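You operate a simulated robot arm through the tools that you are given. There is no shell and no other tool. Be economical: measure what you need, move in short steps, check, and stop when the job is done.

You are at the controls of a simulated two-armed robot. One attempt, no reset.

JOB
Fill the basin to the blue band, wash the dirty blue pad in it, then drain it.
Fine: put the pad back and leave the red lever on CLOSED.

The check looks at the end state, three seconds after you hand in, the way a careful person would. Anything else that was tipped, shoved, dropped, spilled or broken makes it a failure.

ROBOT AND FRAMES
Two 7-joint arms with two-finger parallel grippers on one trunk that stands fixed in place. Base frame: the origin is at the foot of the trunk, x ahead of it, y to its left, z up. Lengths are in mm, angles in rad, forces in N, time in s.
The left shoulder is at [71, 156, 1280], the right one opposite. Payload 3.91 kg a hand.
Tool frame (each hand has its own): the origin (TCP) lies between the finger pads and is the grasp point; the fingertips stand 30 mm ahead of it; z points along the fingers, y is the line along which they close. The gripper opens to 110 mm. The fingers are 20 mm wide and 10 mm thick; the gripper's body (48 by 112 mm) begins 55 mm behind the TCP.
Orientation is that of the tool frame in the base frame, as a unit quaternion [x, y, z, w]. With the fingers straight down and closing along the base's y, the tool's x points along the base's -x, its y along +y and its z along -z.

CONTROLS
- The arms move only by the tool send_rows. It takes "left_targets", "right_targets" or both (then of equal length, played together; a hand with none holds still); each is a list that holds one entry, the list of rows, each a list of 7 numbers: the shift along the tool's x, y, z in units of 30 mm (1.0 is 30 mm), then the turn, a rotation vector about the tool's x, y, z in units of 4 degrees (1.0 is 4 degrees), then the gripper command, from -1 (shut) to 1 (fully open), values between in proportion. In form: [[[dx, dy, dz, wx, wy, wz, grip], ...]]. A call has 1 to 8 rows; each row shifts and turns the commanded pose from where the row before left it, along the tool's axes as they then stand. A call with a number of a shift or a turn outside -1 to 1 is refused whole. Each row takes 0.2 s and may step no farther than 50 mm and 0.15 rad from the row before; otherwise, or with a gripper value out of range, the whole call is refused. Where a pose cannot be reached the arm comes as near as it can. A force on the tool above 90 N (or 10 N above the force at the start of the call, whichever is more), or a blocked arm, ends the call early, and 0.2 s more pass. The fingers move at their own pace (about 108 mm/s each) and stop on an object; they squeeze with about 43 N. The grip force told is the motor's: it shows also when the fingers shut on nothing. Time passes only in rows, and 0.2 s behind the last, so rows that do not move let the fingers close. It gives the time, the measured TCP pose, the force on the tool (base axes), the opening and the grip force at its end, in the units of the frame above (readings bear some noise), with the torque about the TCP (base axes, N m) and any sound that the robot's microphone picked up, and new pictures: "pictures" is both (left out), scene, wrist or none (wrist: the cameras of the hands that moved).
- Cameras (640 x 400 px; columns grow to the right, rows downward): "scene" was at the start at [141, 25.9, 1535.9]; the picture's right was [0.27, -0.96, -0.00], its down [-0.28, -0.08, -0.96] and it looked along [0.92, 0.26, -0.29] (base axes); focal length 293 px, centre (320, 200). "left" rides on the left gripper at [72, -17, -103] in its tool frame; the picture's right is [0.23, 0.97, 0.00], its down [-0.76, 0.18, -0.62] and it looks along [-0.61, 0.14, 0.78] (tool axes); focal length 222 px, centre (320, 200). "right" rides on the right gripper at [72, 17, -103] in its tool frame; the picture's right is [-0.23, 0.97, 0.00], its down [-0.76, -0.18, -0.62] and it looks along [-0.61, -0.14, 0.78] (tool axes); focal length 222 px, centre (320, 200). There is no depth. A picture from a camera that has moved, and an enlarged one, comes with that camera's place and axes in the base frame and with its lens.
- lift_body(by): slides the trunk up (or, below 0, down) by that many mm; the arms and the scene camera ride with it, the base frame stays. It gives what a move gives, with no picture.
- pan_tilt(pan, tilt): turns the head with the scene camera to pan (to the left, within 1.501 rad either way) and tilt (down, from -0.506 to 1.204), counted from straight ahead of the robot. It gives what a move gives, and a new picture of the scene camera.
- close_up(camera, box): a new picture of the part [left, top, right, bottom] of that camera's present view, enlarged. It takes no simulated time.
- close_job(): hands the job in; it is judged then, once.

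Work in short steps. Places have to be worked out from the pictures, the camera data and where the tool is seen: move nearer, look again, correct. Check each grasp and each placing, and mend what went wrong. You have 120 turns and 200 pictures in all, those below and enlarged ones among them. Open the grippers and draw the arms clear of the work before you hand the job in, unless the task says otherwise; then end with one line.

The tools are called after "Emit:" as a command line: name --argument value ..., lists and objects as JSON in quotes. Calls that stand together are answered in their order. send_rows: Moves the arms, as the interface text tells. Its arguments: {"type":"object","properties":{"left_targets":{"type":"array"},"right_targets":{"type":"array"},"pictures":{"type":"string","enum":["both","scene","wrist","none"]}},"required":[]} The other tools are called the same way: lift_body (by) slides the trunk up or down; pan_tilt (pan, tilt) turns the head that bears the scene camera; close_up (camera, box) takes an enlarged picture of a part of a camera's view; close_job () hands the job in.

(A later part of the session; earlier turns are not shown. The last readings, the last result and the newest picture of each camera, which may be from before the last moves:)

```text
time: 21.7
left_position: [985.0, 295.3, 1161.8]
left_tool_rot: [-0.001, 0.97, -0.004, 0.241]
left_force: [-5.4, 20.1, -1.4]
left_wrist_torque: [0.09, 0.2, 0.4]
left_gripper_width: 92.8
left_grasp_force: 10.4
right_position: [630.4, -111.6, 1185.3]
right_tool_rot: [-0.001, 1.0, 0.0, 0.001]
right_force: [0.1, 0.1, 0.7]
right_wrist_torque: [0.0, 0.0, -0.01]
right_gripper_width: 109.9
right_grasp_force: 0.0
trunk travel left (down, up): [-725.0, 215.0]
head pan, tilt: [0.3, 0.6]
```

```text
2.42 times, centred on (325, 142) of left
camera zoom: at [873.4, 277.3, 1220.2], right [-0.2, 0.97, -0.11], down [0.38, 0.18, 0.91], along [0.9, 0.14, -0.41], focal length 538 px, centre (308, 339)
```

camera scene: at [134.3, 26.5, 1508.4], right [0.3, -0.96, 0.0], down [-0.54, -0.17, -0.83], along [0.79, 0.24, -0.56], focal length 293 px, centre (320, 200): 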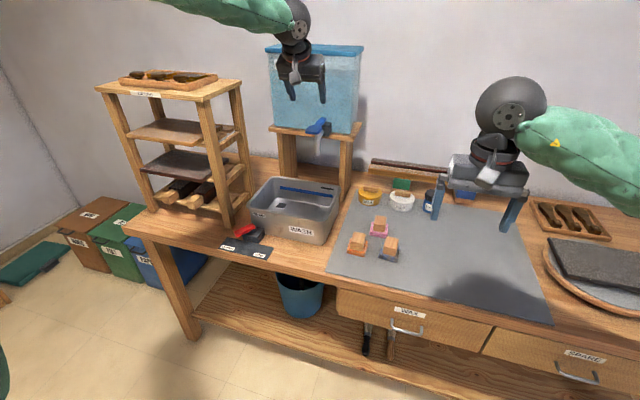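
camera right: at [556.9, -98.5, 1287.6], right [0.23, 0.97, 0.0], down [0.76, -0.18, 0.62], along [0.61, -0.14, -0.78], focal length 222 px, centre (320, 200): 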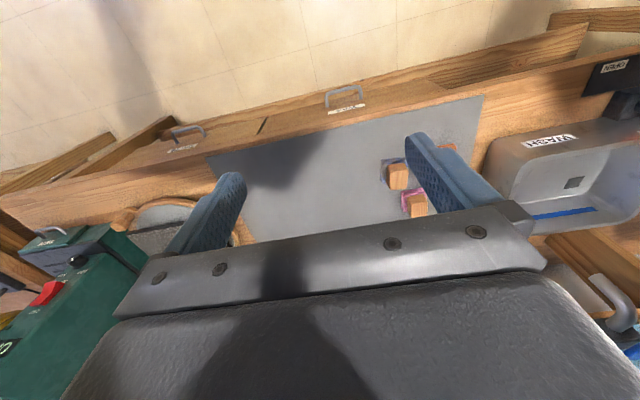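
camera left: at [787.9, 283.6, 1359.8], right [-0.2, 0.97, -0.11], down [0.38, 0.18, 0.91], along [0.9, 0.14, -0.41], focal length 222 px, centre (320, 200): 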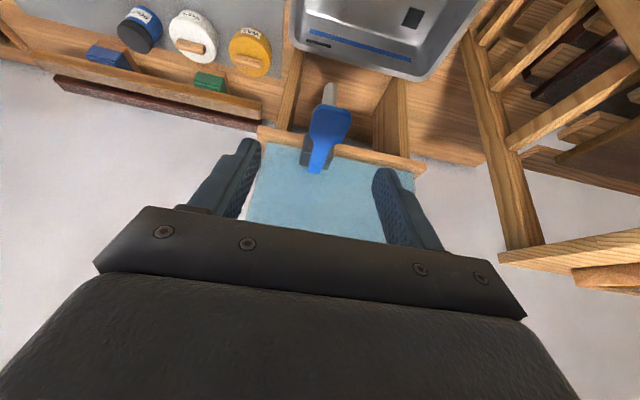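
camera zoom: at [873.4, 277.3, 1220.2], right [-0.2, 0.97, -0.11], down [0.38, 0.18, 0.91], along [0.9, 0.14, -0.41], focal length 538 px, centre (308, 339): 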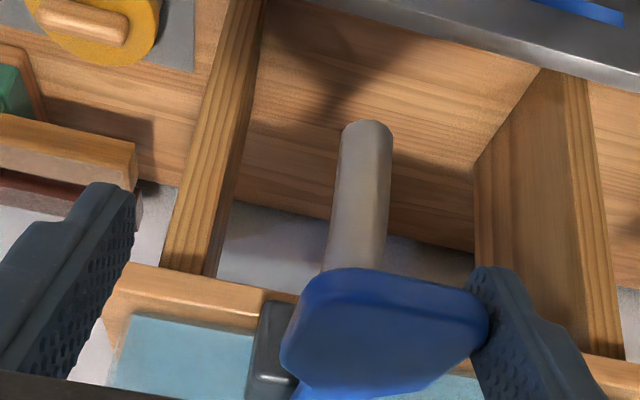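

Sideways pushes in both directions meet a solid lever, so it is probably a press-down paddle. I retract, close the fingers, and place them above the paddle.

Emit:
send_rows --left_targets '[[[0, 0.7, 0, 0, 0, 0, 0.5], [0, 0, -1, 0, 0, 0, 0.5], [0, 0, -1, 0, 0, 0, 0.5], [-0.4, 0, 0.1, 0, 0, 0, -1], [-0.4, 0.05, 0.2, 0, 0, 0, -1], [0, 0, 0, 0, 0, 0, -1], [0, 0, 0, 0, 0, 0, -1]]]' --pictures "none"

Emit:
close_up --camera "left" --box '[220, 60, 430, 225]'

Emit:
close_up --camera "scene" --box '[270, 80, 370, 170]'

```text
time: 23.3
left_position: [980.9, 312.7, 1218.1]
left_tool_rot: [0.0, 0.971, -0.004, 0.24]
left_force: [0.7, -0.2, 0.2]
left_wrist_torque: [0.01, 0.01, 0.05]
left_gripper_width: 0.1
left_grasp_force: 37.9
right_position: [630.6, -112.3, 1184.4]
right_tool_rot: [-0.002, 1.0, -0.001, -0.001]
right_force: [-0.4, -0.3, -0.5]
right_wrist_torque: [-0.03, 0.02, 0.01]
right_gripper_width: 109.8
right_grasp_force: 0.1
trunk travel left (down, up): [-725.0, 215.0]
head pan, tilt: [0.3, 0.6]
```

```text
2.42 times, centred on (325, 142) of left
camera zoom: at [869.7, 296.3, 1276.4], right [-0.2, 0.97, -0.11], down [0.38, 0.18, 0.91], along [0.9, 0.14, -0.41], focal length 538 px, centre (308, 339)
```

zoom: 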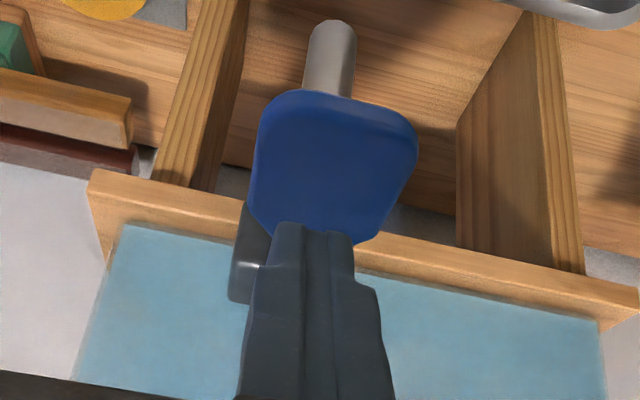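

```text
4.44 times, centred on (320, 125) of scene
camera zoom: at [136.3, 26.4, 1508.1], right [0.3, -0.96, 0.0], down [-0.54, -0.17, -0.82], along [0.79, 0.24, -0.57], focal length 1302 px, centre (320, 533)
```

zoom: 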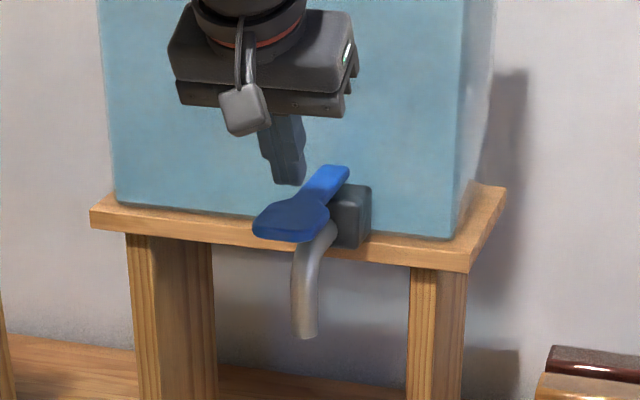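

The tip is above the paddle at about z 1192. I press straight down in small steps.

Emit:
send_rows --left_targets '[[[0.23, 0.05, 0.44, 0, 0, 0, -1], [0.16, 0, 0.29, 0, 0, 0, -1], [0.12, 0, 0.23, 0, 0, 0, -1], [0.12, 0, 0.23, 0, 0, 0, -1], [0, 0, 0, 0, 0, 0, -1]]]' --pictures "none"

Emit:
close_up --camera "scene" --box '[240, 80, 370, 250]'

```text
time: 24.5
left_position: [980.5, 315.7, 1179.3]
left_tool_rot: [0.0, 0.971, -0.003, 0.241]
left_force: [0.4, 0.5, 2.3]
left_wrist_torque: [-0.03, -0.04, -0.05]
left_gripper_width: 0.0
left_grasp_force: 38.0
right_position: [629.1, -111.5, 1184.7]
right_tool_rot: [-0.002, 1.0, 0.0, 0.0]
right_force: [0.0, -0.1, 1.7]
right_wrist_torque: [0.01, -0.01, 0.0]
right_gripper_width: 110.1
right_grasp_force: 0.1
trunk travel left (down, up): [-725.0, 215.0]
head pan, tilt: [0.3, 0.6]
```

```text
2.35 times, centred on (305, 165) of scene
camera zoom: at [135.4, 26.3, 1508.3], right [0.3, -0.96, 0.0], down [-0.54, -0.17, -0.82], along [0.79, 0.24, -0.57], focal length 689 px, centre (355, 282)
```

zoom: 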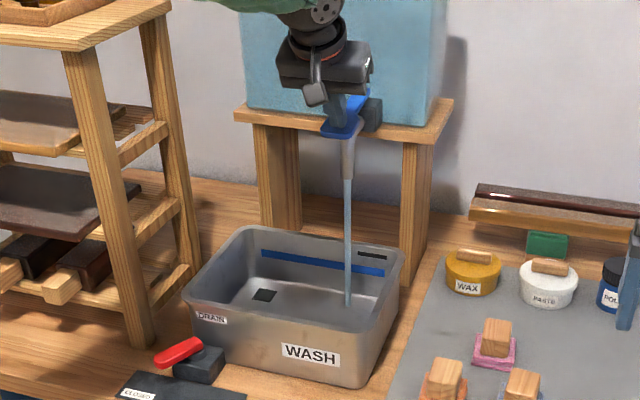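

Water flows into the basin. I hold still and watch the level.

Emit:
send_rows --left_targets '[[[0, 0, 0, 0, 0, 0, -1], [0, 0, 0, 0, 0, 0, -1], [0, 0, 0, 0, 0, 0, -1], [0, 0, 0, 0, 0, 0, -1], [0, 0, 0, 0, 0, 0, -1], [0, 0, 0, 0, 0, 0, -1]]]' --pictures "none"

Emit:
close_up --camera "scene" --box '[240, 110, 360, 250]'

```text
time: 25.9
left_position: [980.5, 315.0, 1177.5]
left_tool_rot: [0.0, 0.971, -0.003, 0.241]
left_force: [-1.2, -0.4, 0.9]
left_wrist_torque: [0.0, 0.02, 0.02]
left_gripper_width: 0.0
left_grasp_force: 37.5
right_position: [630.0, -111.7, 1184.7]
right_tool_rot: [-0.002, 1.0, 0.0, -0.001]
right_force: [0.5, 0.5, -0.4]
right_wrist_torque: [-0.01, -0.03, 0.01]
right_gripper_width: 110.1
right_grasp_force: 0.1
trunk travel left (down, up): [-725.0, 215.0]
head pan, tilt: [0.3, 0.6]
```

```text
2.86 times, centred on (300, 180) of scene
camera zoom: at [135.5, 26.3, 1508.2], right [0.3, -0.96, 0.0], down [-0.54, -0.17, -0.82], along [0.79, 0.24, -0.57], focal length 837 px, centre (377, 257)
```

zoom: 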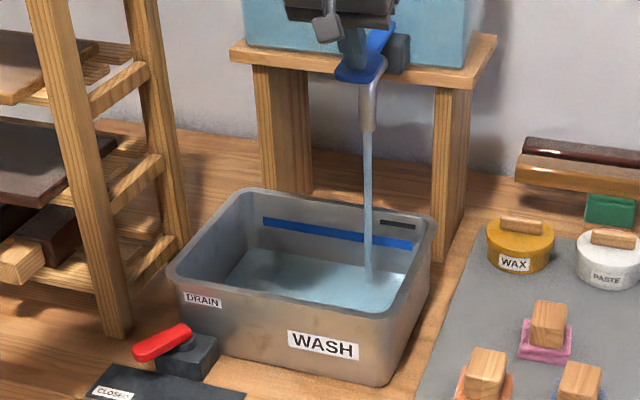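

The level rises quickly. I lift off now to see whether the paddle springs back and stops the flow.

Emit:
send_rows --left_targets '[[[-0.42, 0, -0.8, 0, 0, 0, -1]]]' --pictures "none"

Emit:
close_up --camera "scene" --box '[240, 110, 360, 250]'

Emit:
close_up --camera "scene" --box '[280, 90, 360, 160]'

Emit:
close_up --camera "left" --box '[220, 0, 480, 225]'

```text
time: 26.3
left_position: [982.4, 315.2, 1205.7]
left_tool_rot: [0.001, 0.97, -0.003, 0.241]
left_force: [0.1, -0.5, -0.5]
left_wrist_torque: [0.02, -0.01, 0.03]
left_gripper_width: 0.2
left_grasp_force: 37.7
right_position: [628.8, -112.7, 1183.9]
right_tool_rot: [-0.002, 1.0, 0.0, -0.001]
right_force: [0.5, 0.4, 0.5]
right_wrist_torque: [0.04, 0.03, 0.0]
right_gripper_width: 110.1
right_grasp_force: 0.0
trunk travel left (down, up): [-725.0, 215.0]
head pan, tilt: [0.3, 0.6]
```

```text
2.86 times, centred on (300, 180) of scene
camera zoom: at [134.6, 26.0, 1508.3], right [0.3, -0.96, 0.0], down [-0.54, -0.17, -0.83], along [0.79, 0.24, -0.56], focal length 837 px, centre (377, 257)
```

zoom: 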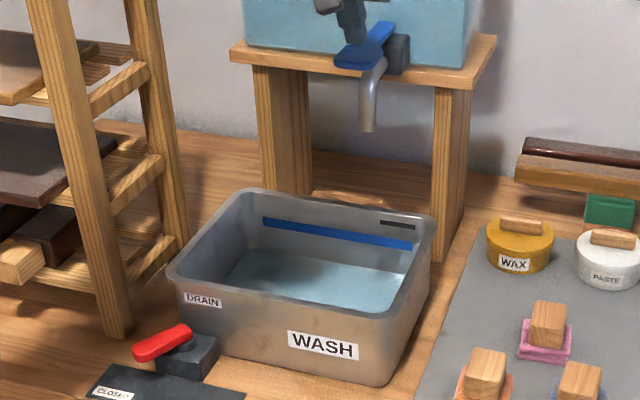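

```text
5.71 times, centred on (320, 125) of scene
camera zoom: at [134.6, 26.0, 1508.3], right [0.3, -0.96, 0.0], down [-0.54, -0.17, -0.83], along [0.79, 0.24, -0.56], focal length 1674 px, centre (320, 629)
```

zoom: 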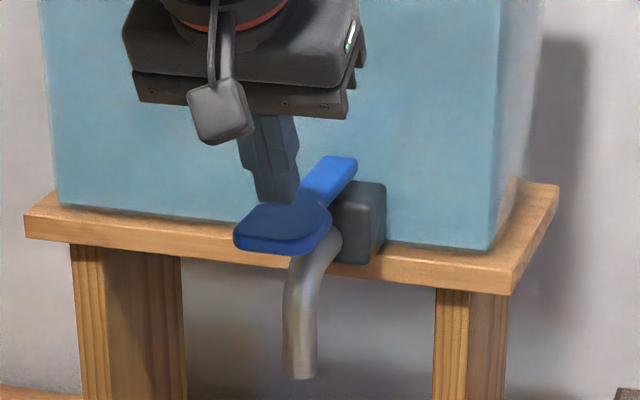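

```text
1.78 times, centred on (350, 112) of left
camera zoom: at [868.9, 298.0, 1264.7], right [-0.2, 0.97, -0.11], down [0.38, 0.18, 0.91], along [0.9, 0.14, -0.41], focal length 395 px, centre (267, 356)
```

zoom: 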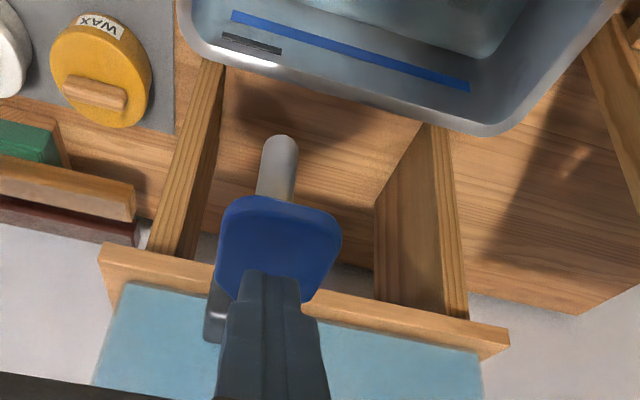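

The paddle springs back and the flow stops. I zoom on the basin to gauge the level.

Emit:
close_up --camera "scene" --box '[245, 170, 345, 235]'

```text
6.15 times, centred on (295, 202) of scene
camera zoom: at [134.6, 26.0, 1508.3], right [0.3, -0.96, 0.0], down [-0.54, -0.17, -0.83], along [0.79, 0.24, -0.56], focal length 1802 px, centre (474, 185)
```

zoom: 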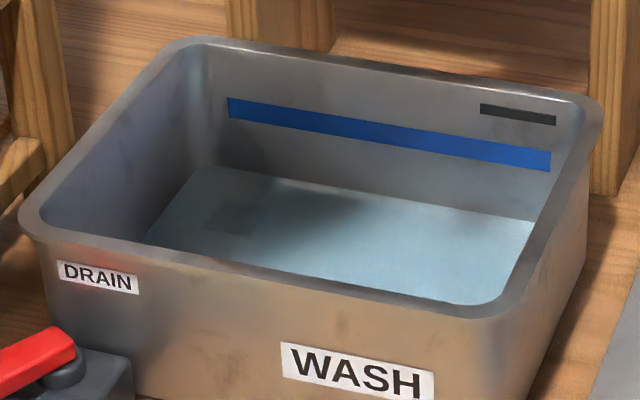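

The water is still shallow, about 45–50 mm below the band. I press again and hold.

Emit:
send_rows --left_targets '[[[0.42, 0, 0.8, 0, 0, 0, -1], [0, 0, 0, 0, 0, 0, -1], [0, 0, 0, 0, 0, 0, -1], [0, 0, 0, 0, 0, 0, -1], [0, 0, 0, 0, 0, 0, -1], [0, 0, 0, 0, 0, 0, -1], [0, 0, 0, 0, 0, 0, -1], [0, 0, 0, 0, 0, 0, -1]]]' --pictures "none"

Emit:
close_up --camera "scene" --box '[245, 170, 345, 235]'

```text
time: 28.1
left_position: [981.8, 315.2, 1178.6]
left_tool_rot: [0.0, 0.971, -0.005, 0.241]
left_force: [-1.1, 0.1, 1.9]
left_wrist_torque: [-0.01, 0.0, 0.0]
left_gripper_width: 0.0
left_grasp_force: 37.7
right_position: [630.5, -113.6, 1185.7]
right_tool_rot: [-0.002, 1.0, 0.0, 0.0]
right_force: [-0.4, 0.9, -0.3]
right_wrist_torque: [-0.02, -0.02, 0.0]
right_gripper_width: 109.9
right_grasp_force: 0.1
trunk travel left (down, up): [-725.0, 215.0]
head pan, tilt: [0.3, 0.6]
```

```text
6.15 times, centred on (295, 202) of scene
camera zoom: at [135.6, 26.4, 1508.2], right [0.3, -0.96, 0.0], down [-0.54, -0.17, -0.82], along [0.79, 0.24, -0.57], focal length 1802 px, centre (474, 185)
```

zoom: 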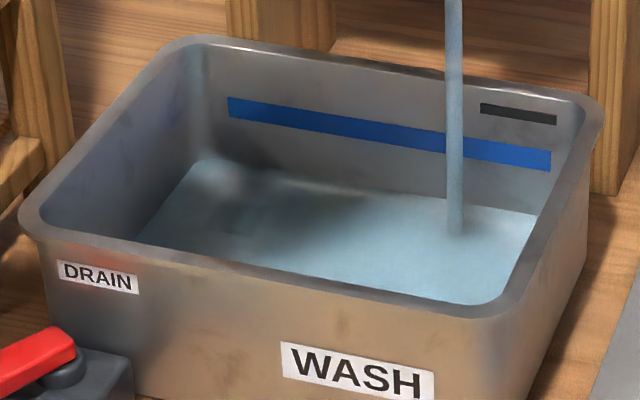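

About 7 px in 1.6 s; some 50 px remain to the band. I hold on for two more spells.

Emit:
send_rows --left_targets '[[[0, 0, 0, 0, 0, 0, -1], [0, 0, 0, 0, 0, 0, -1], [0, 0, 0, 0, 0, 0, -1], [0, 0, 0, 0, 0, 0, -1], [0, 0, 0, 0, 0, 0, -1], [0, 0, 0, 0, 0, 0, -1], [0, 0, 0, 0, 0, 0, -1], [0, 0, 0, 0, 0, 0, -1]]]' --pictures "none"

Emit:
send_rows --left_targets '[[[0, 0, 0, 0, 0, 0, -1], [0, 0, 0, 0, 0, 0, -1], [0, 0, 0, 0, 0, 0, -1], [0, 0, 0, 0, 0, 0, -1], [0, 0, 0, 0, 0, 0, -1], [0, 0, 0, 0, 0, 0, -1], [0, 0, 0, 0, 0, 0, -1], [0, 0, 0, 0, 0, 0, -1]]]' --pictures "none"

Emit:
close_up --camera "scene" --box '[245, 170, 345, 235]'

```text
time: 29.9
left_position: [981.7, 315.8, 1178.8]
left_tool_rot: [0.001, 0.97, -0.005, 0.241]
left_force: [0.2, 0.7, 0.9]
left_wrist_torque: [0.01, 0.01, -0.01]
left_gripper_width: 0.0
left_grasp_force: 37.9
right_position: [629.8, -113.2, 1184.3]
right_tool_rot: [-0.002, 1.0, 0.0, 0.0]
right_force: [-0.1, -0.9, 0.3]
right_wrist_torque: [-0.01, -0.02, -0.01]
right_gripper_width: 109.9
right_grasp_force: 0.1
trunk travel left (down, up): [-725.0, 215.0]
head pan, tilt: [0.3, 0.6]
```

```text
time: 31.7
left_position: [981.6, 315.2, 1178.7]
left_tool_rot: [0.0, 0.971, -0.004, 0.241]
left_force: [-0.3, 0.2, 2.1]
left_wrist_torque: [-0.02, 0.01, 0.0]
left_gripper_width: 0.0
left_grasp_force: 37.4
right_position: [629.6, -114.6, 1184.7]
right_tool_rot: [-0.002, 1.0, 0.0, 0.0]
right_force: [-0.1, 0.4, 0.0]
right_wrist_torque: [0.01, 0.01, 0.0]
right_gripper_width: 110.0
right_grasp_force: 0.2
trunk travel left (down, up): [-725.0, 215.0]
head pan, tilt: [0.3, 0.6]
```

```text
6.15 times, centred on (295, 202) of scene
camera zoom: at [135.6, 26.4, 1508.2], right [0.3, -0.96, 0.0], down [-0.54, -0.17, -0.82], along [0.79, 0.24, -0.57], focal length 1802 px, centre (474, 185)
```

zoom: 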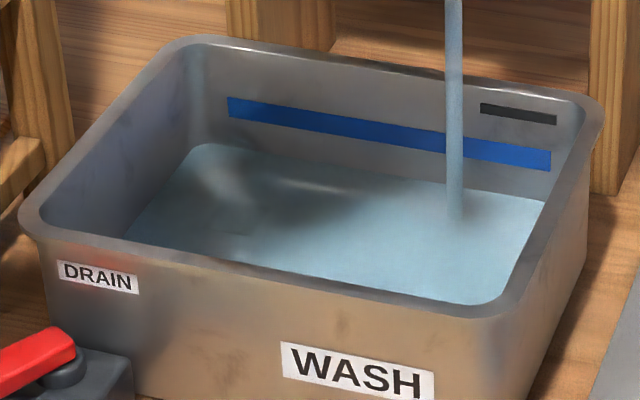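

Rate is about 4 px/s; around 39 px remain to band middle. I hold for three more spells.

Emit:
send_rows --left_targets '[[[0, 0, 0, 0, 0, 0, -1], [0, 0, 0, 0, 0, 0, -1], [0, 0, 0, 0, 0, 0, -1], [0, 0, 0, 0, 0, 0, -1], [0, 0, 0, 0, 0, 0, -1], [0, 0, 0, 0, 0, 0, -1], [0, 0, 0, 0, 0, 0, -1], [0, 0, 0, 0, 0, 0, -1]]]' --pictures "none"

Emit:
send_rows --left_targets '[[[0, 0, 0, 0, 0, 0, -1], [0, 0, 0, 0, 0, 0, -1], [0, 0, 0, 0, 0, 0, -1], [0, 0, 0, 0, 0, 0, -1], [0, 0, 0, 0, 0, 0, -1], [0, 0, 0, 0, 0, 0, -1], [0, 0, 0, 0, 0, 0, -1], [0, 0, 0, 0, 0, 0, -1]]]' --pictures "none"

Emit:
send_rows --left_targets '[[[0, 0, 0, 0, 0, 0, -1], [0, 0, 0, 0, 0, 0, -1], [0, 0, 0, 0, 0, 0, -1], [0, 0, 0, 0, 0, 0, -1], [0, 0, 0, 0, 0, 0, -1], [0, 0, 0, 0, 0, 0, -1], [0, 0, 0, 0, 0, 0, -1], [0, 0, 0, 0, 0, 0, -1]]]' --pictures "none"

Emit:
close_up --camera "scene" --box '[245, 170, 345, 235]'

```text
time: 33.5
left_position: [982.1, 315.2, 1177.5]
left_tool_rot: [0.0, 0.971, -0.004, 0.241]
left_force: [-0.9, -0.7, 1.2]
left_wrist_torque: [0.03, 0.02, -0.02]
left_gripper_width: 0.3
left_grasp_force: 37.6
right_position: [630.0, -111.6, 1186.2]
right_tool_rot: [-0.002, 1.0, 0.0, 0.001]
right_force: [0.8, -0.8, -1.0]
right_wrist_torque: [0.03, -0.02, 0.0]
right_gripper_width: 110.1
right_grasp_force: 0.0
trunk travel left (down, up): [-725.0, 215.0]
head pan, tilt: [0.3, 0.6]
```

```text
time: 35.3
left_position: [981.7, 315.9, 1178.1]
left_tool_rot: [0.0, 0.971, -0.004, 0.241]
left_force: [-0.7, -0.4, 1.2]
left_wrist_torque: [0.02, 0.02, 0.02]
left_gripper_width: 0.0
left_grasp_force: 37.9
right_position: [629.6, -113.1, 1184.9]
right_tool_rot: [-0.002, 1.0, 0.0, 0.0]
right_force: [-0.2, 0.5, -0.6]
right_wrist_torque: [-0.02, -0.01, -0.01]
right_gripper_width: 109.9
right_grasp_force: 0.1
trunk travel left (down, up): [-725.0, 215.0]
head pan, tilt: [0.3, 0.6]
```

```text
time: 37.1
left_position: [981.6, 314.6, 1179.4]
left_tool_rot: [0.0, 0.971, -0.004, 0.241]
left_force: [0.6, 0.3, 1.9]
left_wrist_torque: [0.03, -0.02, -0.03]
left_gripper_width: 0.2
left_grasp_force: 37.8
right_position: [631.6, -113.7, 1184.4]
right_tool_rot: [-0.002, 1.0, 0.0, 0.0]
right_force: [0.6, 0.1, 0.6]
right_wrist_torque: [-0.01, 0.01, 0.01]
right_gripper_width: 110.2
right_grasp_force: 0.0
trunk travel left (down, up): [-725.0, 215.0]
head pan, tilt: [0.3, 0.6]
```

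```text
6.15 times, centred on (295, 202) of scene
camera zoom: at [135.6, 26.4, 1508.2], right [0.3, -0.96, 0.0], down [-0.54, -0.17, -0.82], along [0.79, 0.24, -0.57], focal length 1802 px, centre (474, 185)
```

zoom: 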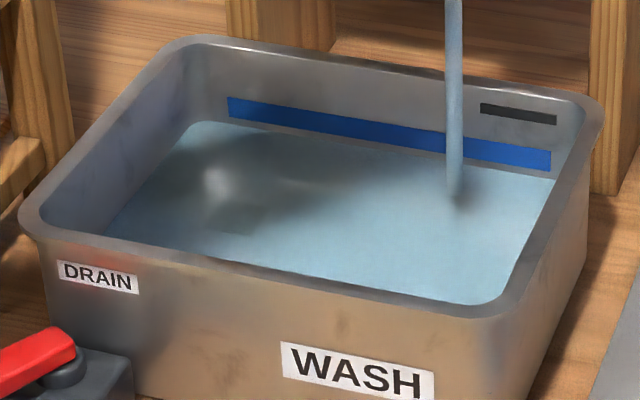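

Level is now about 7 px below the band's lower edge. One more spell, then check.

Emit:
send_rows --left_targets '[[[0, 0, 0, 0, 0, 0, -1], [0, 0, 0, 0, 0, 0, -1], [0, 0, 0, 0, 0, 0, -1], [0, 0, 0, 0, 0, 0, -1], [0, 0, 0, 0, 0, 0, -1], [0, 0, 0, 0, 0, 0, -1], [0, 0, 0, 0, 0, 0, -1], [0, 0, 0, 0, 0, 0, -1]]]' --pictures "none"

Emit:
close_up --camera "scene" --box '[245, 170, 345, 235]'

```text
time: 38.9
left_position: [982.0, 315.1, 1179.4]
left_tool_rot: [0.0, 0.97, -0.004, 0.242]
left_force: [0.5, 0.7, 1.8]
left_wrist_torque: [0.02, -0.01, -0.02]
left_gripper_width: 0.0
left_grasp_force: 37.6
right_position: [629.5, -112.7, 1184.7]
right_tool_rot: [-0.001, 1.0, 0.0, 0.001]
right_force: [0.2, -0.4, -0.6]
right_wrist_torque: [0.01, -0.03, -0.03]
right_gripper_width: 109.8
right_grasp_force: 0.0
trunk travel left (down, up): [-725.0, 215.0]
head pan, tilt: [0.3, 0.6]
```

```text
6.15 times, centred on (295, 202) of scene
camera zoom: at [135.6, 26.4, 1508.2], right [0.3, -0.96, 0.0], down [-0.54, -0.17, -0.82], along [0.79, 0.24, -0.57], focal length 1802 px, centre (474, 185)
```

zoom: 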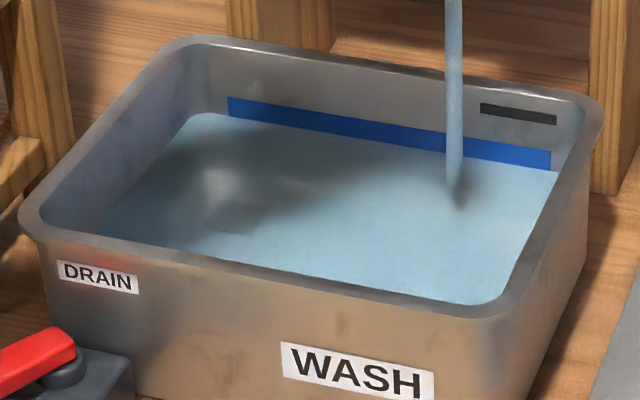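

The water just touches the band. A little more to the band's middle, then I lift off.

Emit:
send_rows --left_targets '[[[0, 0, 0, 0, 0, 0, -1], [0, 0, 0, 0, 0, 0, -1], [0, 0, 0, 0, 0, 0, -1], [0, 0, 0, 0, 0, 0, -1], [0, 0, 0, 0, 0, 0, -1], [-0.42, 0, -0.8, 0, 0, 0, -1], [0, 0, -1, 0, 0, 0, -1], [0, 0, -1, 0, 0, 0, -1]]]' --pictures "none"

Emit:
close_up --camera "scene" --box '[245, 170, 345, 235]'

```text
time: 40.7
left_position: [953.5, 315.9, 1258.7]
left_tool_rot: [0.0, 0.971, -0.003, 0.241]
left_force: [0.1, 0.1, 0.0]
left_wrist_torque: [-0.03, 0.02, 0.0]
left_gripper_width: 0.0
left_grasp_force: 37.3
right_position: [628.3, -114.0, 1185.8]
right_tool_rot: [-0.002, 1.0, -0.001, 0.0]
right_force: [0.1, -0.8, 0.1]
right_wrist_torque: [-0.04, 0.0, -0.03]
right_gripper_width: 109.9
right_grasp_force: 0.1
trunk travel left (down, up): [-725.0, 215.0]
head pan, tilt: [0.3, 0.6]
```

```text
6.15 times, centred on (295, 202) of scene
camera zoom: at [134.5, 26.1, 1508.3], right [0.29, -0.96, 0.0], down [-0.54, -0.17, -0.83], along [0.79, 0.24, -0.56], focal length 1802 px, centre (474, 185)
```

zoom: 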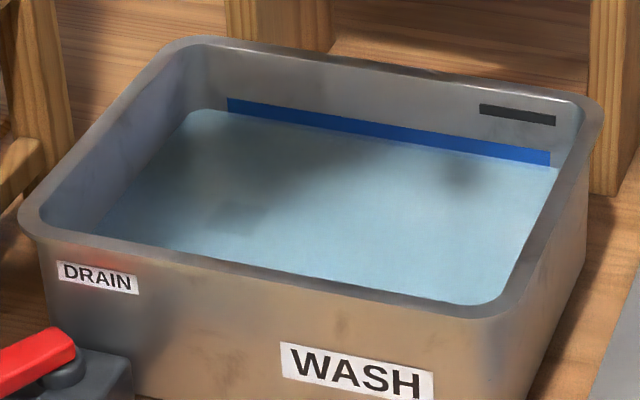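

The level is within the band and the flow stopped. Now I bring the left hand back upright and toward the pad on the mat.

Emit:
send_rows --left_targets '[[[0.8, -0.9, 0, 0, 1, 0, 1], [0.8, -0.9, 0, 0, 1, 0, 1], [0.8, -0.9, 0, 0, 1, 0, 1], [0.8, -0.9, 0, 0, 1, 0, 1], [0.5, -0.9, 0, 0, 1, 0, 1], [0, -1, 0.5, 0, 1, 0, 1], [0, -1, 0.8, 0, 1, 0, 1], [0, -1, 0.8, 0, 0, 0, 1]]]' --pictures "both"

```text
time: 42.5
left_position: [821.9, 129.7, 1167.8]
left_tool_rot: [0.0, 1.0, -0.004, 0.0]
left_force: [-0.5, 0.0, -0.5]
left_wrist_torque: [0.05, 0.01, -0.01]
left_gripper_width: 110.0
left_grasp_force: 0.0
left hand out of reach, approached as far as the arm can: row 7, 8
right_position: [630.1, -113.1, 1184.3]
right_tool_rot: [-0.001, 1.0, 0.001, 0.001]
right_force: [0.1, -0.6, -0.1]
right_wrist_torque: [0.04, -0.04, 0.04]
right_gripper_width: 109.9
right_grasp_force: 0.0
trunk travel left (down, up): [-725.0, 215.0]
head pan, tilt: [0.3, 0.6]
camera scene: at [135.0, 25.7, 1508.4], right [0.3, -0.96, 0.0], down [-0.54, -0.17, -0.83], along [0.79, 0.24, -0.56], focal length 293 px, centre (320, 200)
camera left: at [749.5, 113.9, 1272.1], right [-0.23, 0.97, -0.01], down [0.76, 0.18, 0.62], along [0.61, 0.13, -0.78], focal length 222 px, centre (320, 200)
```

scene: 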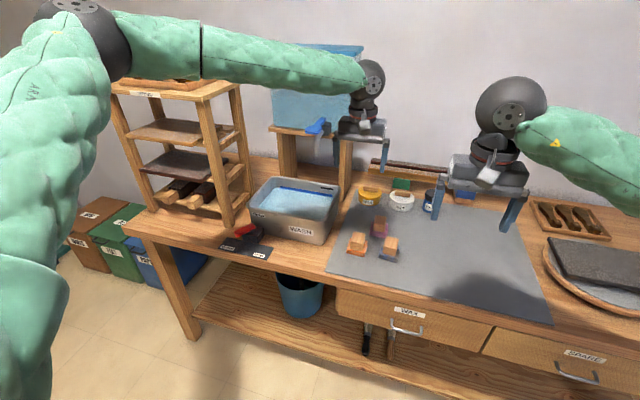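
left: 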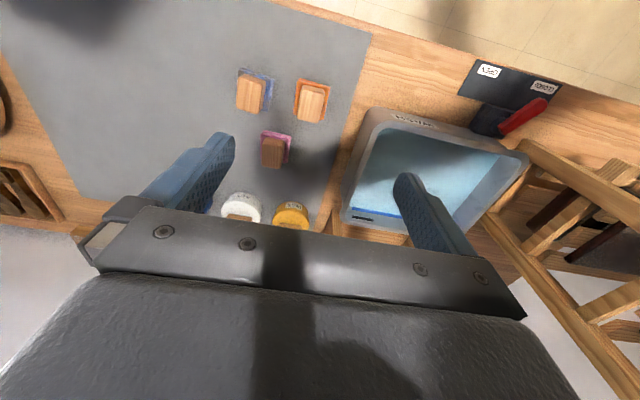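

The left arm hit a limit at y≈130, so I'd try the right arm for the pad. I move the left hand aside and test whether the right hand reaches above the basin.

Emit:
send_rows --left_targets '[[[0.8, 1, -0.3, 0, 0, 0, 0], [0.8, 1, -0.3, 0, 0, 0, 0], [0.8, 1, 0, 0, 0, 0, 0], [0.8, 1, 0, 0, 0, 0, 0], [0.8, 1, 0, 0, 0, 0, 0], [0.8, 1, 0, 0, 0, 0, 0], [0.8, 1, 0, 0, 0, 0, 0], [0.5, 1, 0, 0, 0, 0, 0]]]' --pictures "none"

Emit:
send_rows --left_targets '[[[0.5, 1, 0, 0, 0, 0, 0], [0, 1, 0, 0, 0, 0, 0], [0, 1, 0, 0, 0, 0, 0], [0, 0, 0, 0, 0, 0, 0], [0, 0, 0, 0, 0, 0, 0], [0, 0, 0, 0, 0, 0, 0], [0, 0, 0, 0, 0, 0, 0], [0, 0, 0, 0, 0, 0, 0]]]' --right_targets '[[[-0.9, 1, 0, 0, 0, 0, 1], [-0.9, 1, 0, 0, 0, 0, 1], [-0.9, 1, 0, 0, 0, 0, 1], [-0.9, 1, 0, 0, 0, 0, 1], [-0.9, 1, 0, 0, 0, 0, 1], [-0.9, 1, 0, 0, 0, 0, 1], [-0.9, 1, 0, 0, 0, 0, 1], [-0.9, 1, 0, 0, 0, 0, 1]]]' --pictures "both"

```text
time: 44.3
left_position: [636.2, 371.1, 1184.1]
left_tool_rot: [0.0, 1.0, -0.004, -0.001]
left_force: [0.4, 0.1, -0.5]
left_wrist_torque: [0.03, 0.0, 0.0]
left_gripper_width: 55.1
left_grasp_force: 0.1
right_position: [630.0, -112.0, 1183.9]
right_tool_rot: [-0.002, 1.0, 0.0, 0.0]
right_force: [0.0, 0.9, 0.2]
right_wrist_torque: [0.01, 0.0, -0.02]
right_gripper_width: 110.0
right_grasp_force: 0.1
trunk travel left (down, up): [-725.0, 215.0]
head pan, tilt: [0.3, 0.6]
```

```text
time: 46.1
left_position: [621.7, 461.3, 1182.0]
left_tool_rot: [0.0, 1.0, -0.005, -0.001]
left_force: [0.8, 0.5, -0.6]
left_wrist_torque: [0.02, -0.02, 0.01]
left_gripper_width: 54.8
left_grasp_force: 0.1
right_position: [845.0, 129.2, 1183.2]
right_tool_rot: [-0.001, 1.0, -0.001, -0.001]
right_force: [-0.1, 0.0, 0.4]
right_wrist_torque: [-0.01, 0.03, -0.02]
right_gripper_width: 109.9
right_grasp_force: 0.0
trunk travel left (down, up): [-725.0, 215.0]
head pan, tilt: [0.3, 0.6]
camera scene: at [136.3, 28.6, 1508.0], right [0.29, -0.96, 0.0], down [-0.54, -0.17, -0.82], along [0.79, 0.24, -0.57], focal length 293 px, centre (320, 200)
camera right: at [774.5, 148.1, 1285.5], right [0.23, 0.97, 0.0], down [0.76, -0.18, 0.62], along [0.61, -0.14, -0.78], focal length 222 px, centre (320, 200)
camera left: at [551.0, 445.4, 1286.2], right [-0.22, 0.97, -0.01], down [0.76, 0.18, 0.62], along [0.61, 0.13, -0.78], focal length 222 px, centre (320, 200)
```

scene: 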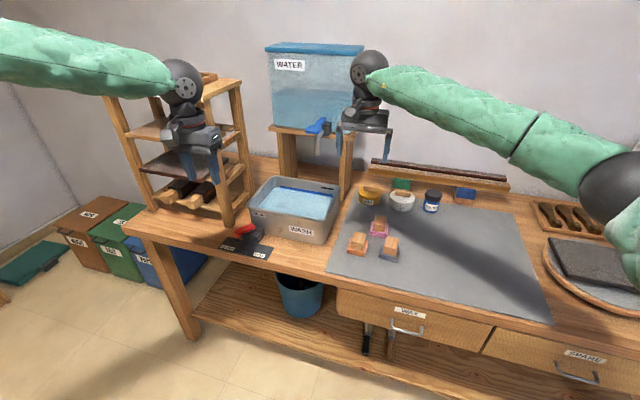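
right: 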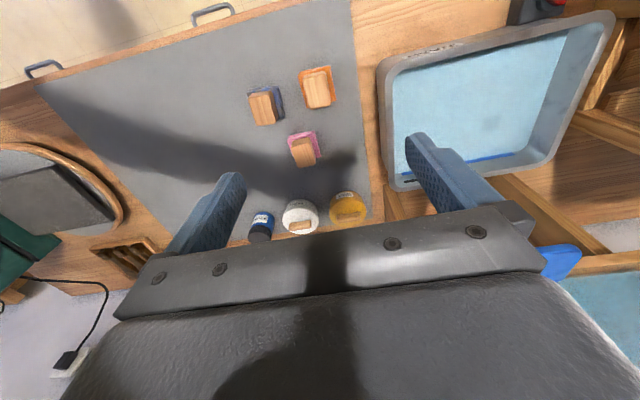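
left: 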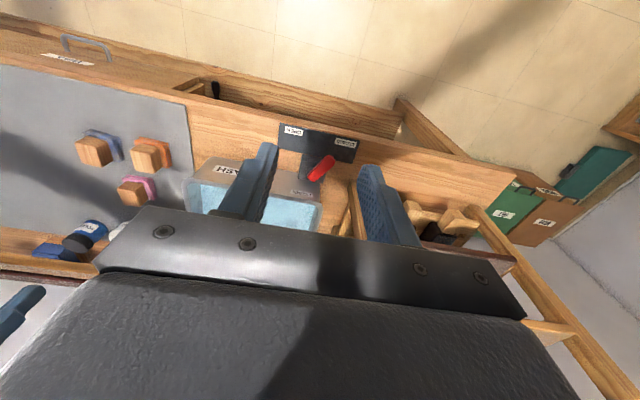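

The right arm reached (845,129) without trouble. I test on toward the basin at (905, 295), descending to about z 1010.

Emit:
send_rows --right_targets '[[[-0.3, 0.9, 1, 0, 0, 0, 0.5], [-0.3, 0.9, 1, 0, 0, 0, 0.5], [-0.3, 0.9, 1, 0, 0, 0, 0.5], [-0.3, 0.9, 1, 0, 0, 0, 0.5], [-0.3, 0.9, 1, 0, 0, 0, 0.5], [-0.3, 0.9, 0.8, 0, 0, 0, 0.5], [0, 0, 0, 0, 0, 0, 0.5]]]' --pictures "both"

```text
time: 47.7
left_position: [622.9, 459.4, 1184.4]
left_tool_rot: [0.0, 1.0, -0.004, 0.0]
left_force: [-0.8, -0.9, 0.0]
left_wrist_torque: [0.0, -0.01, 0.03]
left_gripper_width: 55.2
left_grasp_force: 0.1
right_position: [899.1, 286.8, 1010.9]
right_tool_rot: [-0.002, 1.0, 0.001, -0.001]
right_force: [-0.9, 0.0, 0.6]
right_wrist_torque: [0.01, -0.02, -0.01]
right_gripper_width: 82.4
right_grasp_force: 0.0
trunk travel left (down, up): [-725.0, 215.0]
head pan, tilt: [0.3, 0.6]
camera scene: at [135.7, 25.5, 1508.3], right [0.3, -0.96, 0.0], down [-0.54, -0.17, -0.82], along [0.79, 0.24, -0.57], focal length 293 px, centre (320, 200)
camera right: at [827.3, 304.9, 1113.9], right [0.22, 0.97, 0.0], down [0.76, -0.18, 0.62], along [0.61, -0.14, -0.78], focal length 222 px, centre (320, 200)
```

scene: 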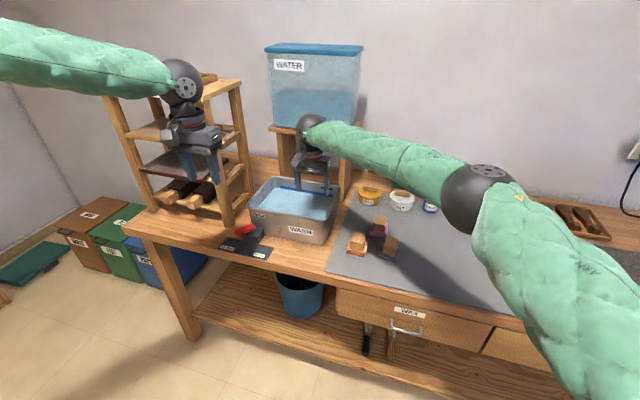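
right: 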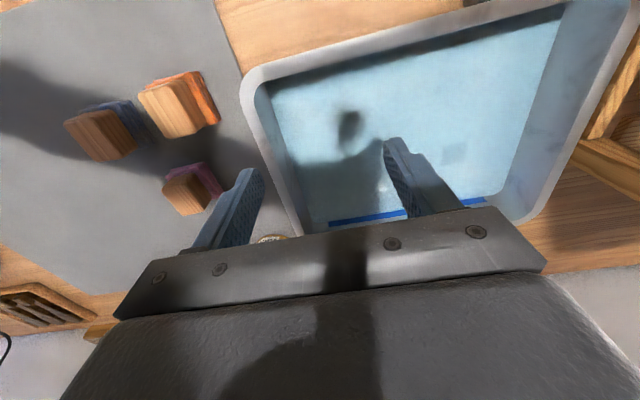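

The right arm reaches the basin. Now I move the right hand back over the pads, open, for a look.

Emit:
send_rows --right_targets '[[[0.2, -1, 0, 0, 0, 0, 1], [0.2, -1, 0, 0, 0, 0, 1], [0.2, -1, 0, 0, 0, 0, 1], [0.3, -1, 0, 0, 0, 0, 1], [0.3, -1, 0, 0, 0, 0, 1], [0.3, -1, 0, 0, 0, 0, 1], [0.3, -1, 0, 0, 0, 0, 1], [0.3, -1, 0, 0, 0, 0, 1]]]' --pictures "both"

Emit:
close_up --camera "scene" --box '[330, 200, 430, 275]'

Emit:
close_up --camera "right" --box '[220, 60, 440, 215]'

```text
time: 49.5
left_position: [622.0, 459.7, 1182.8]
left_tool_rot: [0.001, 1.0, -0.004, -0.001]
left_force: [-1.1, 0.3, 0.9]
left_wrist_torque: [-0.03, 0.04, 0.0]
left_gripper_width: 55.0
left_grasp_force: 0.0
right_position: [835.5, 50.3, 1009.3]
right_tool_rot: [-0.002, 1.0, 0.0, 0.0]
right_force: [0.0, -0.5, 1.0]
right_wrist_torque: [-0.01, -0.02, 0.08]
right_gripper_width: 110.0
right_grasp_force: 0.0
trunk travel left (down, up): [-725.0, 215.0]
head pan, tilt: [0.3, 0.6]
camera scene: at [135.4, 25.5, 1508.3], right [0.3, -0.96, 0.0], down [-0.54, -0.17, -0.83], along [0.79, 0.24, -0.57], focal length 293 px, centre (320, 200)
camera right: at [763.3, 67.0, 1112.8], right [0.22, 0.97, 0.0], down [0.76, -0.18, 0.62], along [0.61, -0.14, -0.78], focal length 222 px, centre (320, 200)
```

scene: 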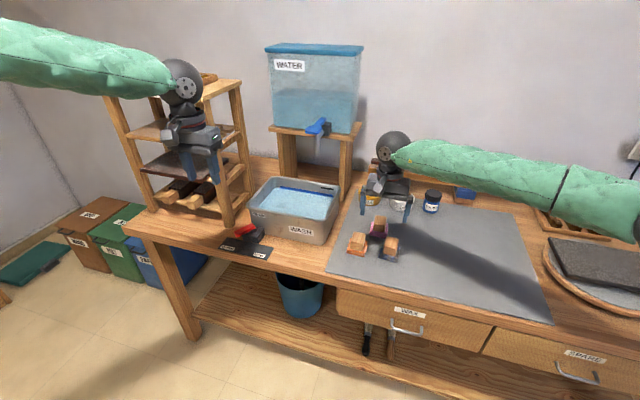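
right: 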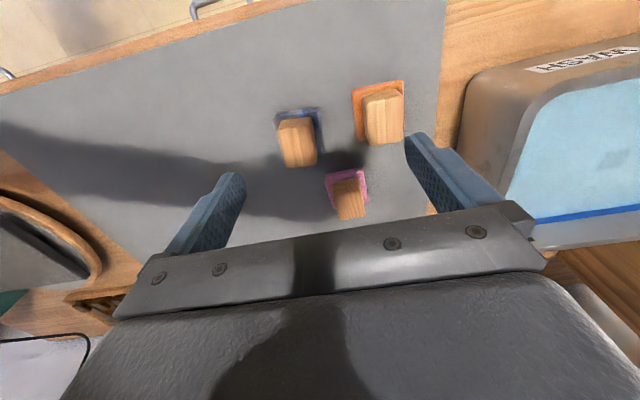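

```text
5.33 times, centred on (380, 238) of scene
camera zoom: at [135.4, 25.5, 1508.3], right [0.3, -0.96, 0.0], down [-0.54, -0.17, -0.83], along [0.79, 0.24, -0.57], focal length 1562 px, centre (0, 0)
```

zoom: 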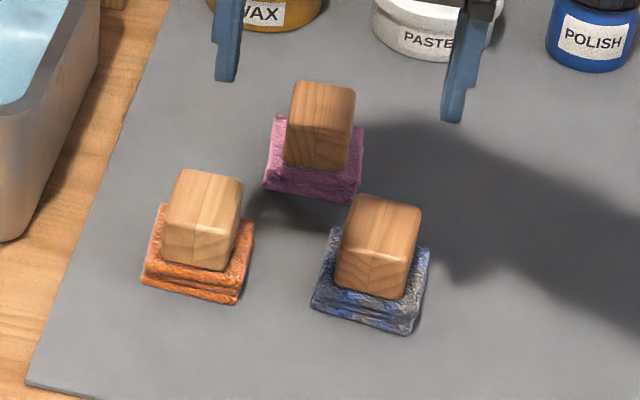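

```text
2.58 times, centred on (330, 138) of right
camera zoom: at [763.3, 67.0, 1112.8], right [0.22, 0.97, 0.0], down [0.76, -0.18, 0.62], along [0.61, -0.14, -0.78], focal length 573 px, centre (294, 361)
```

zoom: 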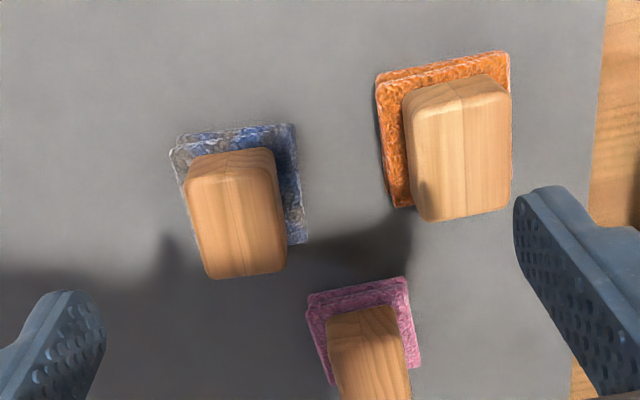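

The blue pad's near edge is at x≈851, y −20…43, so its centre is about (881, 12), handle top near z 848. I move above it with an opening of about 80 mm and check.

Emit:
send_rows --right_targets '[[[-0.5, -0.45, 0.3, 0, 0, 0, 0.45], [-0.5, -0.45, 0.5, 0, 0, 0, 0.45], [-0.5, -0.4, 0.7, 0, 0, 0, 0.45], [0, 0, 0.8, 0, 0, 0, 0.45], [0, 0, 0, 0, 0, 0, 0.45]]]' --pictures "wrist"

Emit:
close_up --camera "scene" --box '[340, 180, 440, 265]'

Emit:
close_up --camera "right" --box '[220, 80, 420, 220]'

```text
time: 50.7
left_position: [621.6, 461.2, 1183.7]
left_tool_rot: [0.001, 1.0, -0.004, -0.001]
left_force: [-0.4, -0.5, 0.4]
left_wrist_torque: [0.0, -0.01, -0.02]
left_gripper_width: 55.0
left_grasp_force: 0.1
right_position: [880.0, 11.4, 941.5]
right_tool_rot: [-0.002, 1.0, 0.0, 0.0]
right_force: [0.5, 0.3, 0.5]
right_wrist_torque: [-0.03, 0.02, 0.02]
right_gripper_width: 79.9
right_grasp_force: 0.1
trunk travel left (down, up): [-725.0, 215.0]
head pan, tilt: [0.3, 0.6]
camera right: at [808.5, 27.9, 1044.2], right [0.22, 0.97, 0.0], down [0.76, -0.18, 0.62], along [0.61, -0.14, -0.78], focal length 222 px, centre (320, 200)
```

right: 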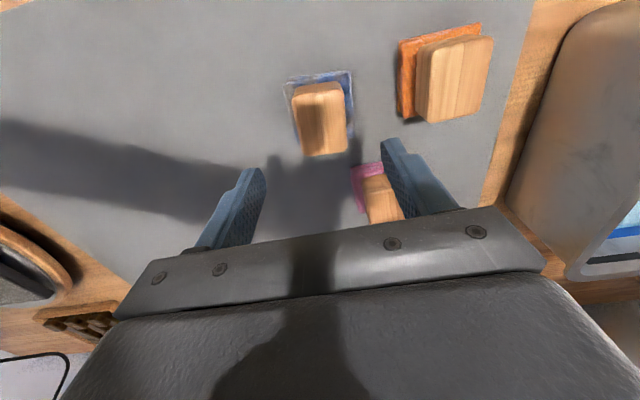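

```text
4.71 times, centred on (390, 222) of scene
camera zoom: at [135.4, 26.9, 1508.3], right [0.3, -0.96, 0.0], down [-0.54, -0.17, -0.82], along [0.79, 0.24, -0.57], focal length 1378 px, centre (-9, 94)
```

zoom: 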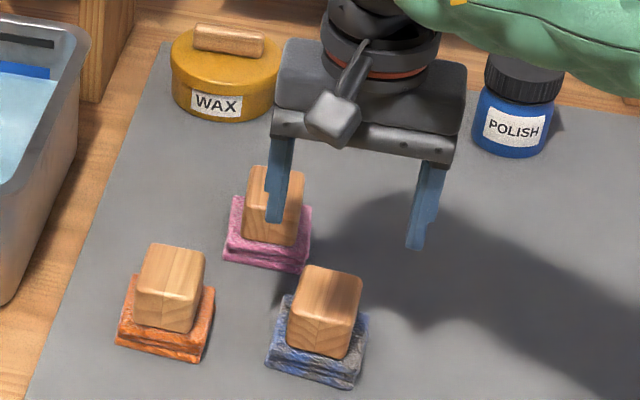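

```text
2.86 times, centred on (320, 150) of right
camera zoom: at [808.5, 27.9, 1044.2], right [0.22, 0.97, 0.0], down [0.76, -0.18, 0.62], along [0.61, -0.14, -0.78], focal length 635 px, centre (320, 343)
```

zoom: 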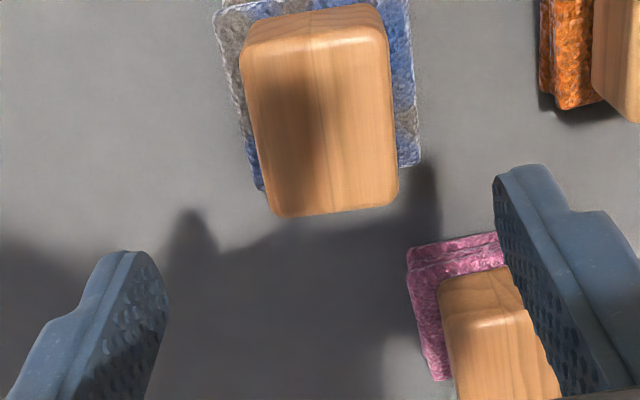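

The handle top is about 42 × 50 mm centred at (880, 14), turned about −4°. I align yaw, and descend to TCP z≈866 to check.

Emit:
send_rows --right_targets '[[[0, 0.09, 0.5, 0, 0, 1, 0.45], [0, 0, 0.8, 0, 0, 0, 0.45], [0, 0, 0.7, 0, 0, 0, 0.45], [0, 0, 0.5, 0, 0, 0, 0.45], [0, 0, 0, 0, 0, 0, 0.45]]]' --pictures "none"

Emit:
close_up --camera "scene" --box '[340, 180, 440, 265]'

Emit:
close_up --camera "right" --box '[220, 80, 420, 220]'

```text
time: 51.9
left_position: [623.3, 460.7, 1184.0]
left_tool_rot: [0.001, 1.0, -0.004, -0.002]
left_force: [-0.9, 0.1, -0.1]
left_wrist_torque: [-0.01, -0.04, 0.03]
left_gripper_width: 54.9
left_grasp_force: 0.0
right_position: [879.9, 13.4, 864.9]
right_tool_rot: [0.033, 0.999, 0.0, 0.0]
right_force: [0.7, -0.2, 0.4]
right_wrist_torque: [-0.01, -0.04, 0.0]
right_gripper_width: 79.8
right_grasp_force: 0.1
trunk travel left (down, up): [-725.0, 215.0]
head pan, tilt: [0.3, 0.6]
```

```text
4.71 times, centred on (390, 222) of scene
camera zoom: at [135.5, 26.6, 1508.2], right [0.3, -0.96, 0.0], down [-0.54, -0.17, -0.82], along [0.79, 0.24, -0.57], focal length 1378 px, centre (-9, 94)
```

zoom: 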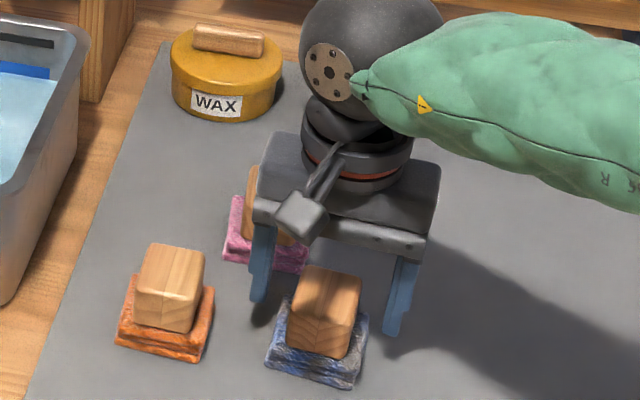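

```text
2.86 times, centred on (320, 150) of right
camera zoom: at [810.1, 35.5, 968.6], right [0.29, 0.96, 0.0], down [0.75, -0.23, 0.62], along [0.6, -0.18, -0.78], focal length 635 px, centre (320, 343)
```

zoom: 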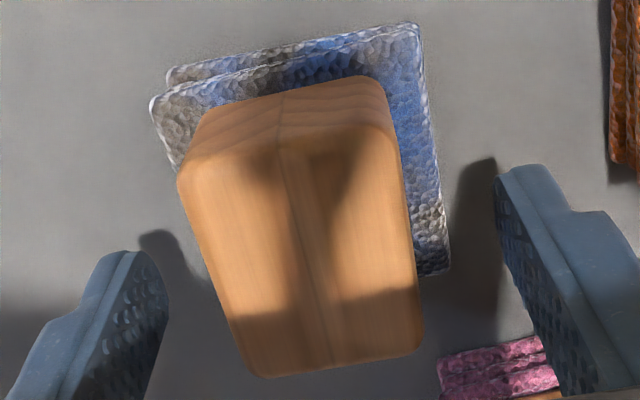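

Alignment is good. I lower 6 mm and close on the handle.

Emit:
send_rows --right_targets '[[[0, -0.03, 0.2, 0, 0, 0, 0.45], [0, 0, 0, 0, 0, 0, 0], [0, 0, 0, 0, 0, 0, -1], [0, 0, 0, 0, 0, 0, -1], [0, 0, 0, 0, 0, 0, -1]]]' --pictures "none"

Emit:
close_up --camera "right" --box '[220, 80, 420, 220]'

```text
time: 53.1
left_position: [622.0, 461.2, 1182.6]
left_tool_rot: [0.001, 1.0, -0.004, 0.0]
left_force: [0.0, 0.5, -0.4]
left_wrist_torque: [0.0, -0.01, 0.01]
left_gripper_width: 55.2
left_grasp_force: 0.0
right_position: [882.4, 12.9, 861.3]
right_tool_rot: [0.034, 0.999, 0.001, 0.0]
right_force: [0.1, -0.5, -0.2]
right_wrist_torque: [-0.04, 0.03, 0.0]
right_gripper_width: 41.1
right_grasp_force: 43.3
trunk travel left (down, up): [-725.0, 215.0]
head pan, tilt: [0.3, 0.6]
```

```text
2.86 times, centred on (320, 150) of right
camera zoom: at [809.9, 34.6, 963.4], right [0.29, 0.96, 0.0], down [0.75, -0.23, 0.62], along [0.6, -0.18, -0.78], focal length 635 px, centre (320, 343)
```

zoom: 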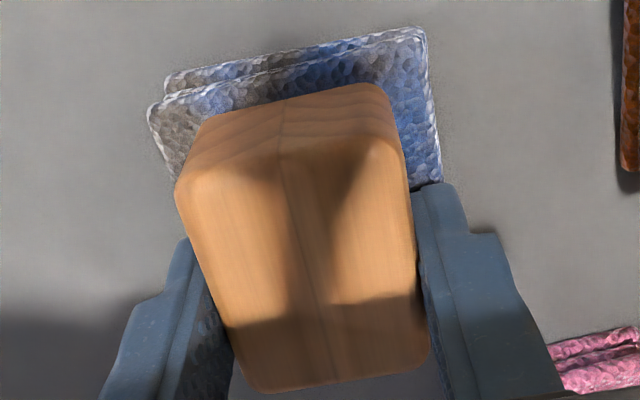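

The handle is gripped at 41 mm. I lift it 120 mm and check the hold.

Emit:
send_rows --right_targets '[[[0, 0, -0.5, 0, 0, 0, -1], [0, 0, -0.9, 0, 0, 0, -1], [0, 0, -0.9, 0, 0, 0, -1], [0, 0, -0.9, 0, 0, 0, -1], [0, 0, -0.9, 0, 0, 0, -1], [0, 0, -0.9, 0, 0, 0, -1], [0, 0, 0, 0, 0, 0, -1]]]' --pictures "both"

```text
time: 54.7
left_position: [622.5, 460.1, 1183.5]
left_tool_rot: [0.0, 1.0, -0.004, -0.001]
left_force: [-0.1, -0.5, 0.2]
left_wrist_torque: [0.03, 0.03, -0.02]
left_gripper_width: 55.0
left_grasp_force: 0.1
right_position: [882.4, 12.9, 1011.4]
right_tool_rot: [0.034, 0.999, 0.0, 0.0]
right_force: [0.4, 0.2, -0.4]
right_wrist_torque: [-0.03, -0.02, -0.01]
right_gripper_width: 0.3
right_grasp_force: 37.4
trunk travel left (down, up): [-725.0, 215.0]
head pan, tilt: [0.3, 0.6]
camera scene: at [136.1, 26.7, 1508.2], right [0.3, -0.96, 0.0], down [-0.54, -0.17, -0.82], along [0.79, 0.24, -0.57], focal length 293 px, centre (320, 200)
camera right: at [811.2, 35.4, 1114.1], right [0.29, 0.96, 0.0], down [0.75, -0.23, 0.62], along [0.6, -0.18, -0.78], focal length 222 px, centre (320, 200)
```

scene: 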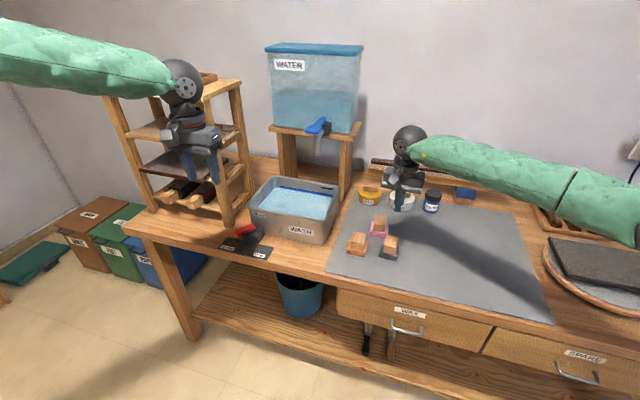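
right: 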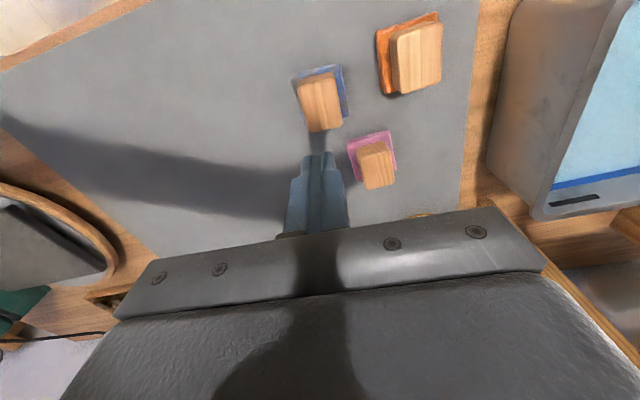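

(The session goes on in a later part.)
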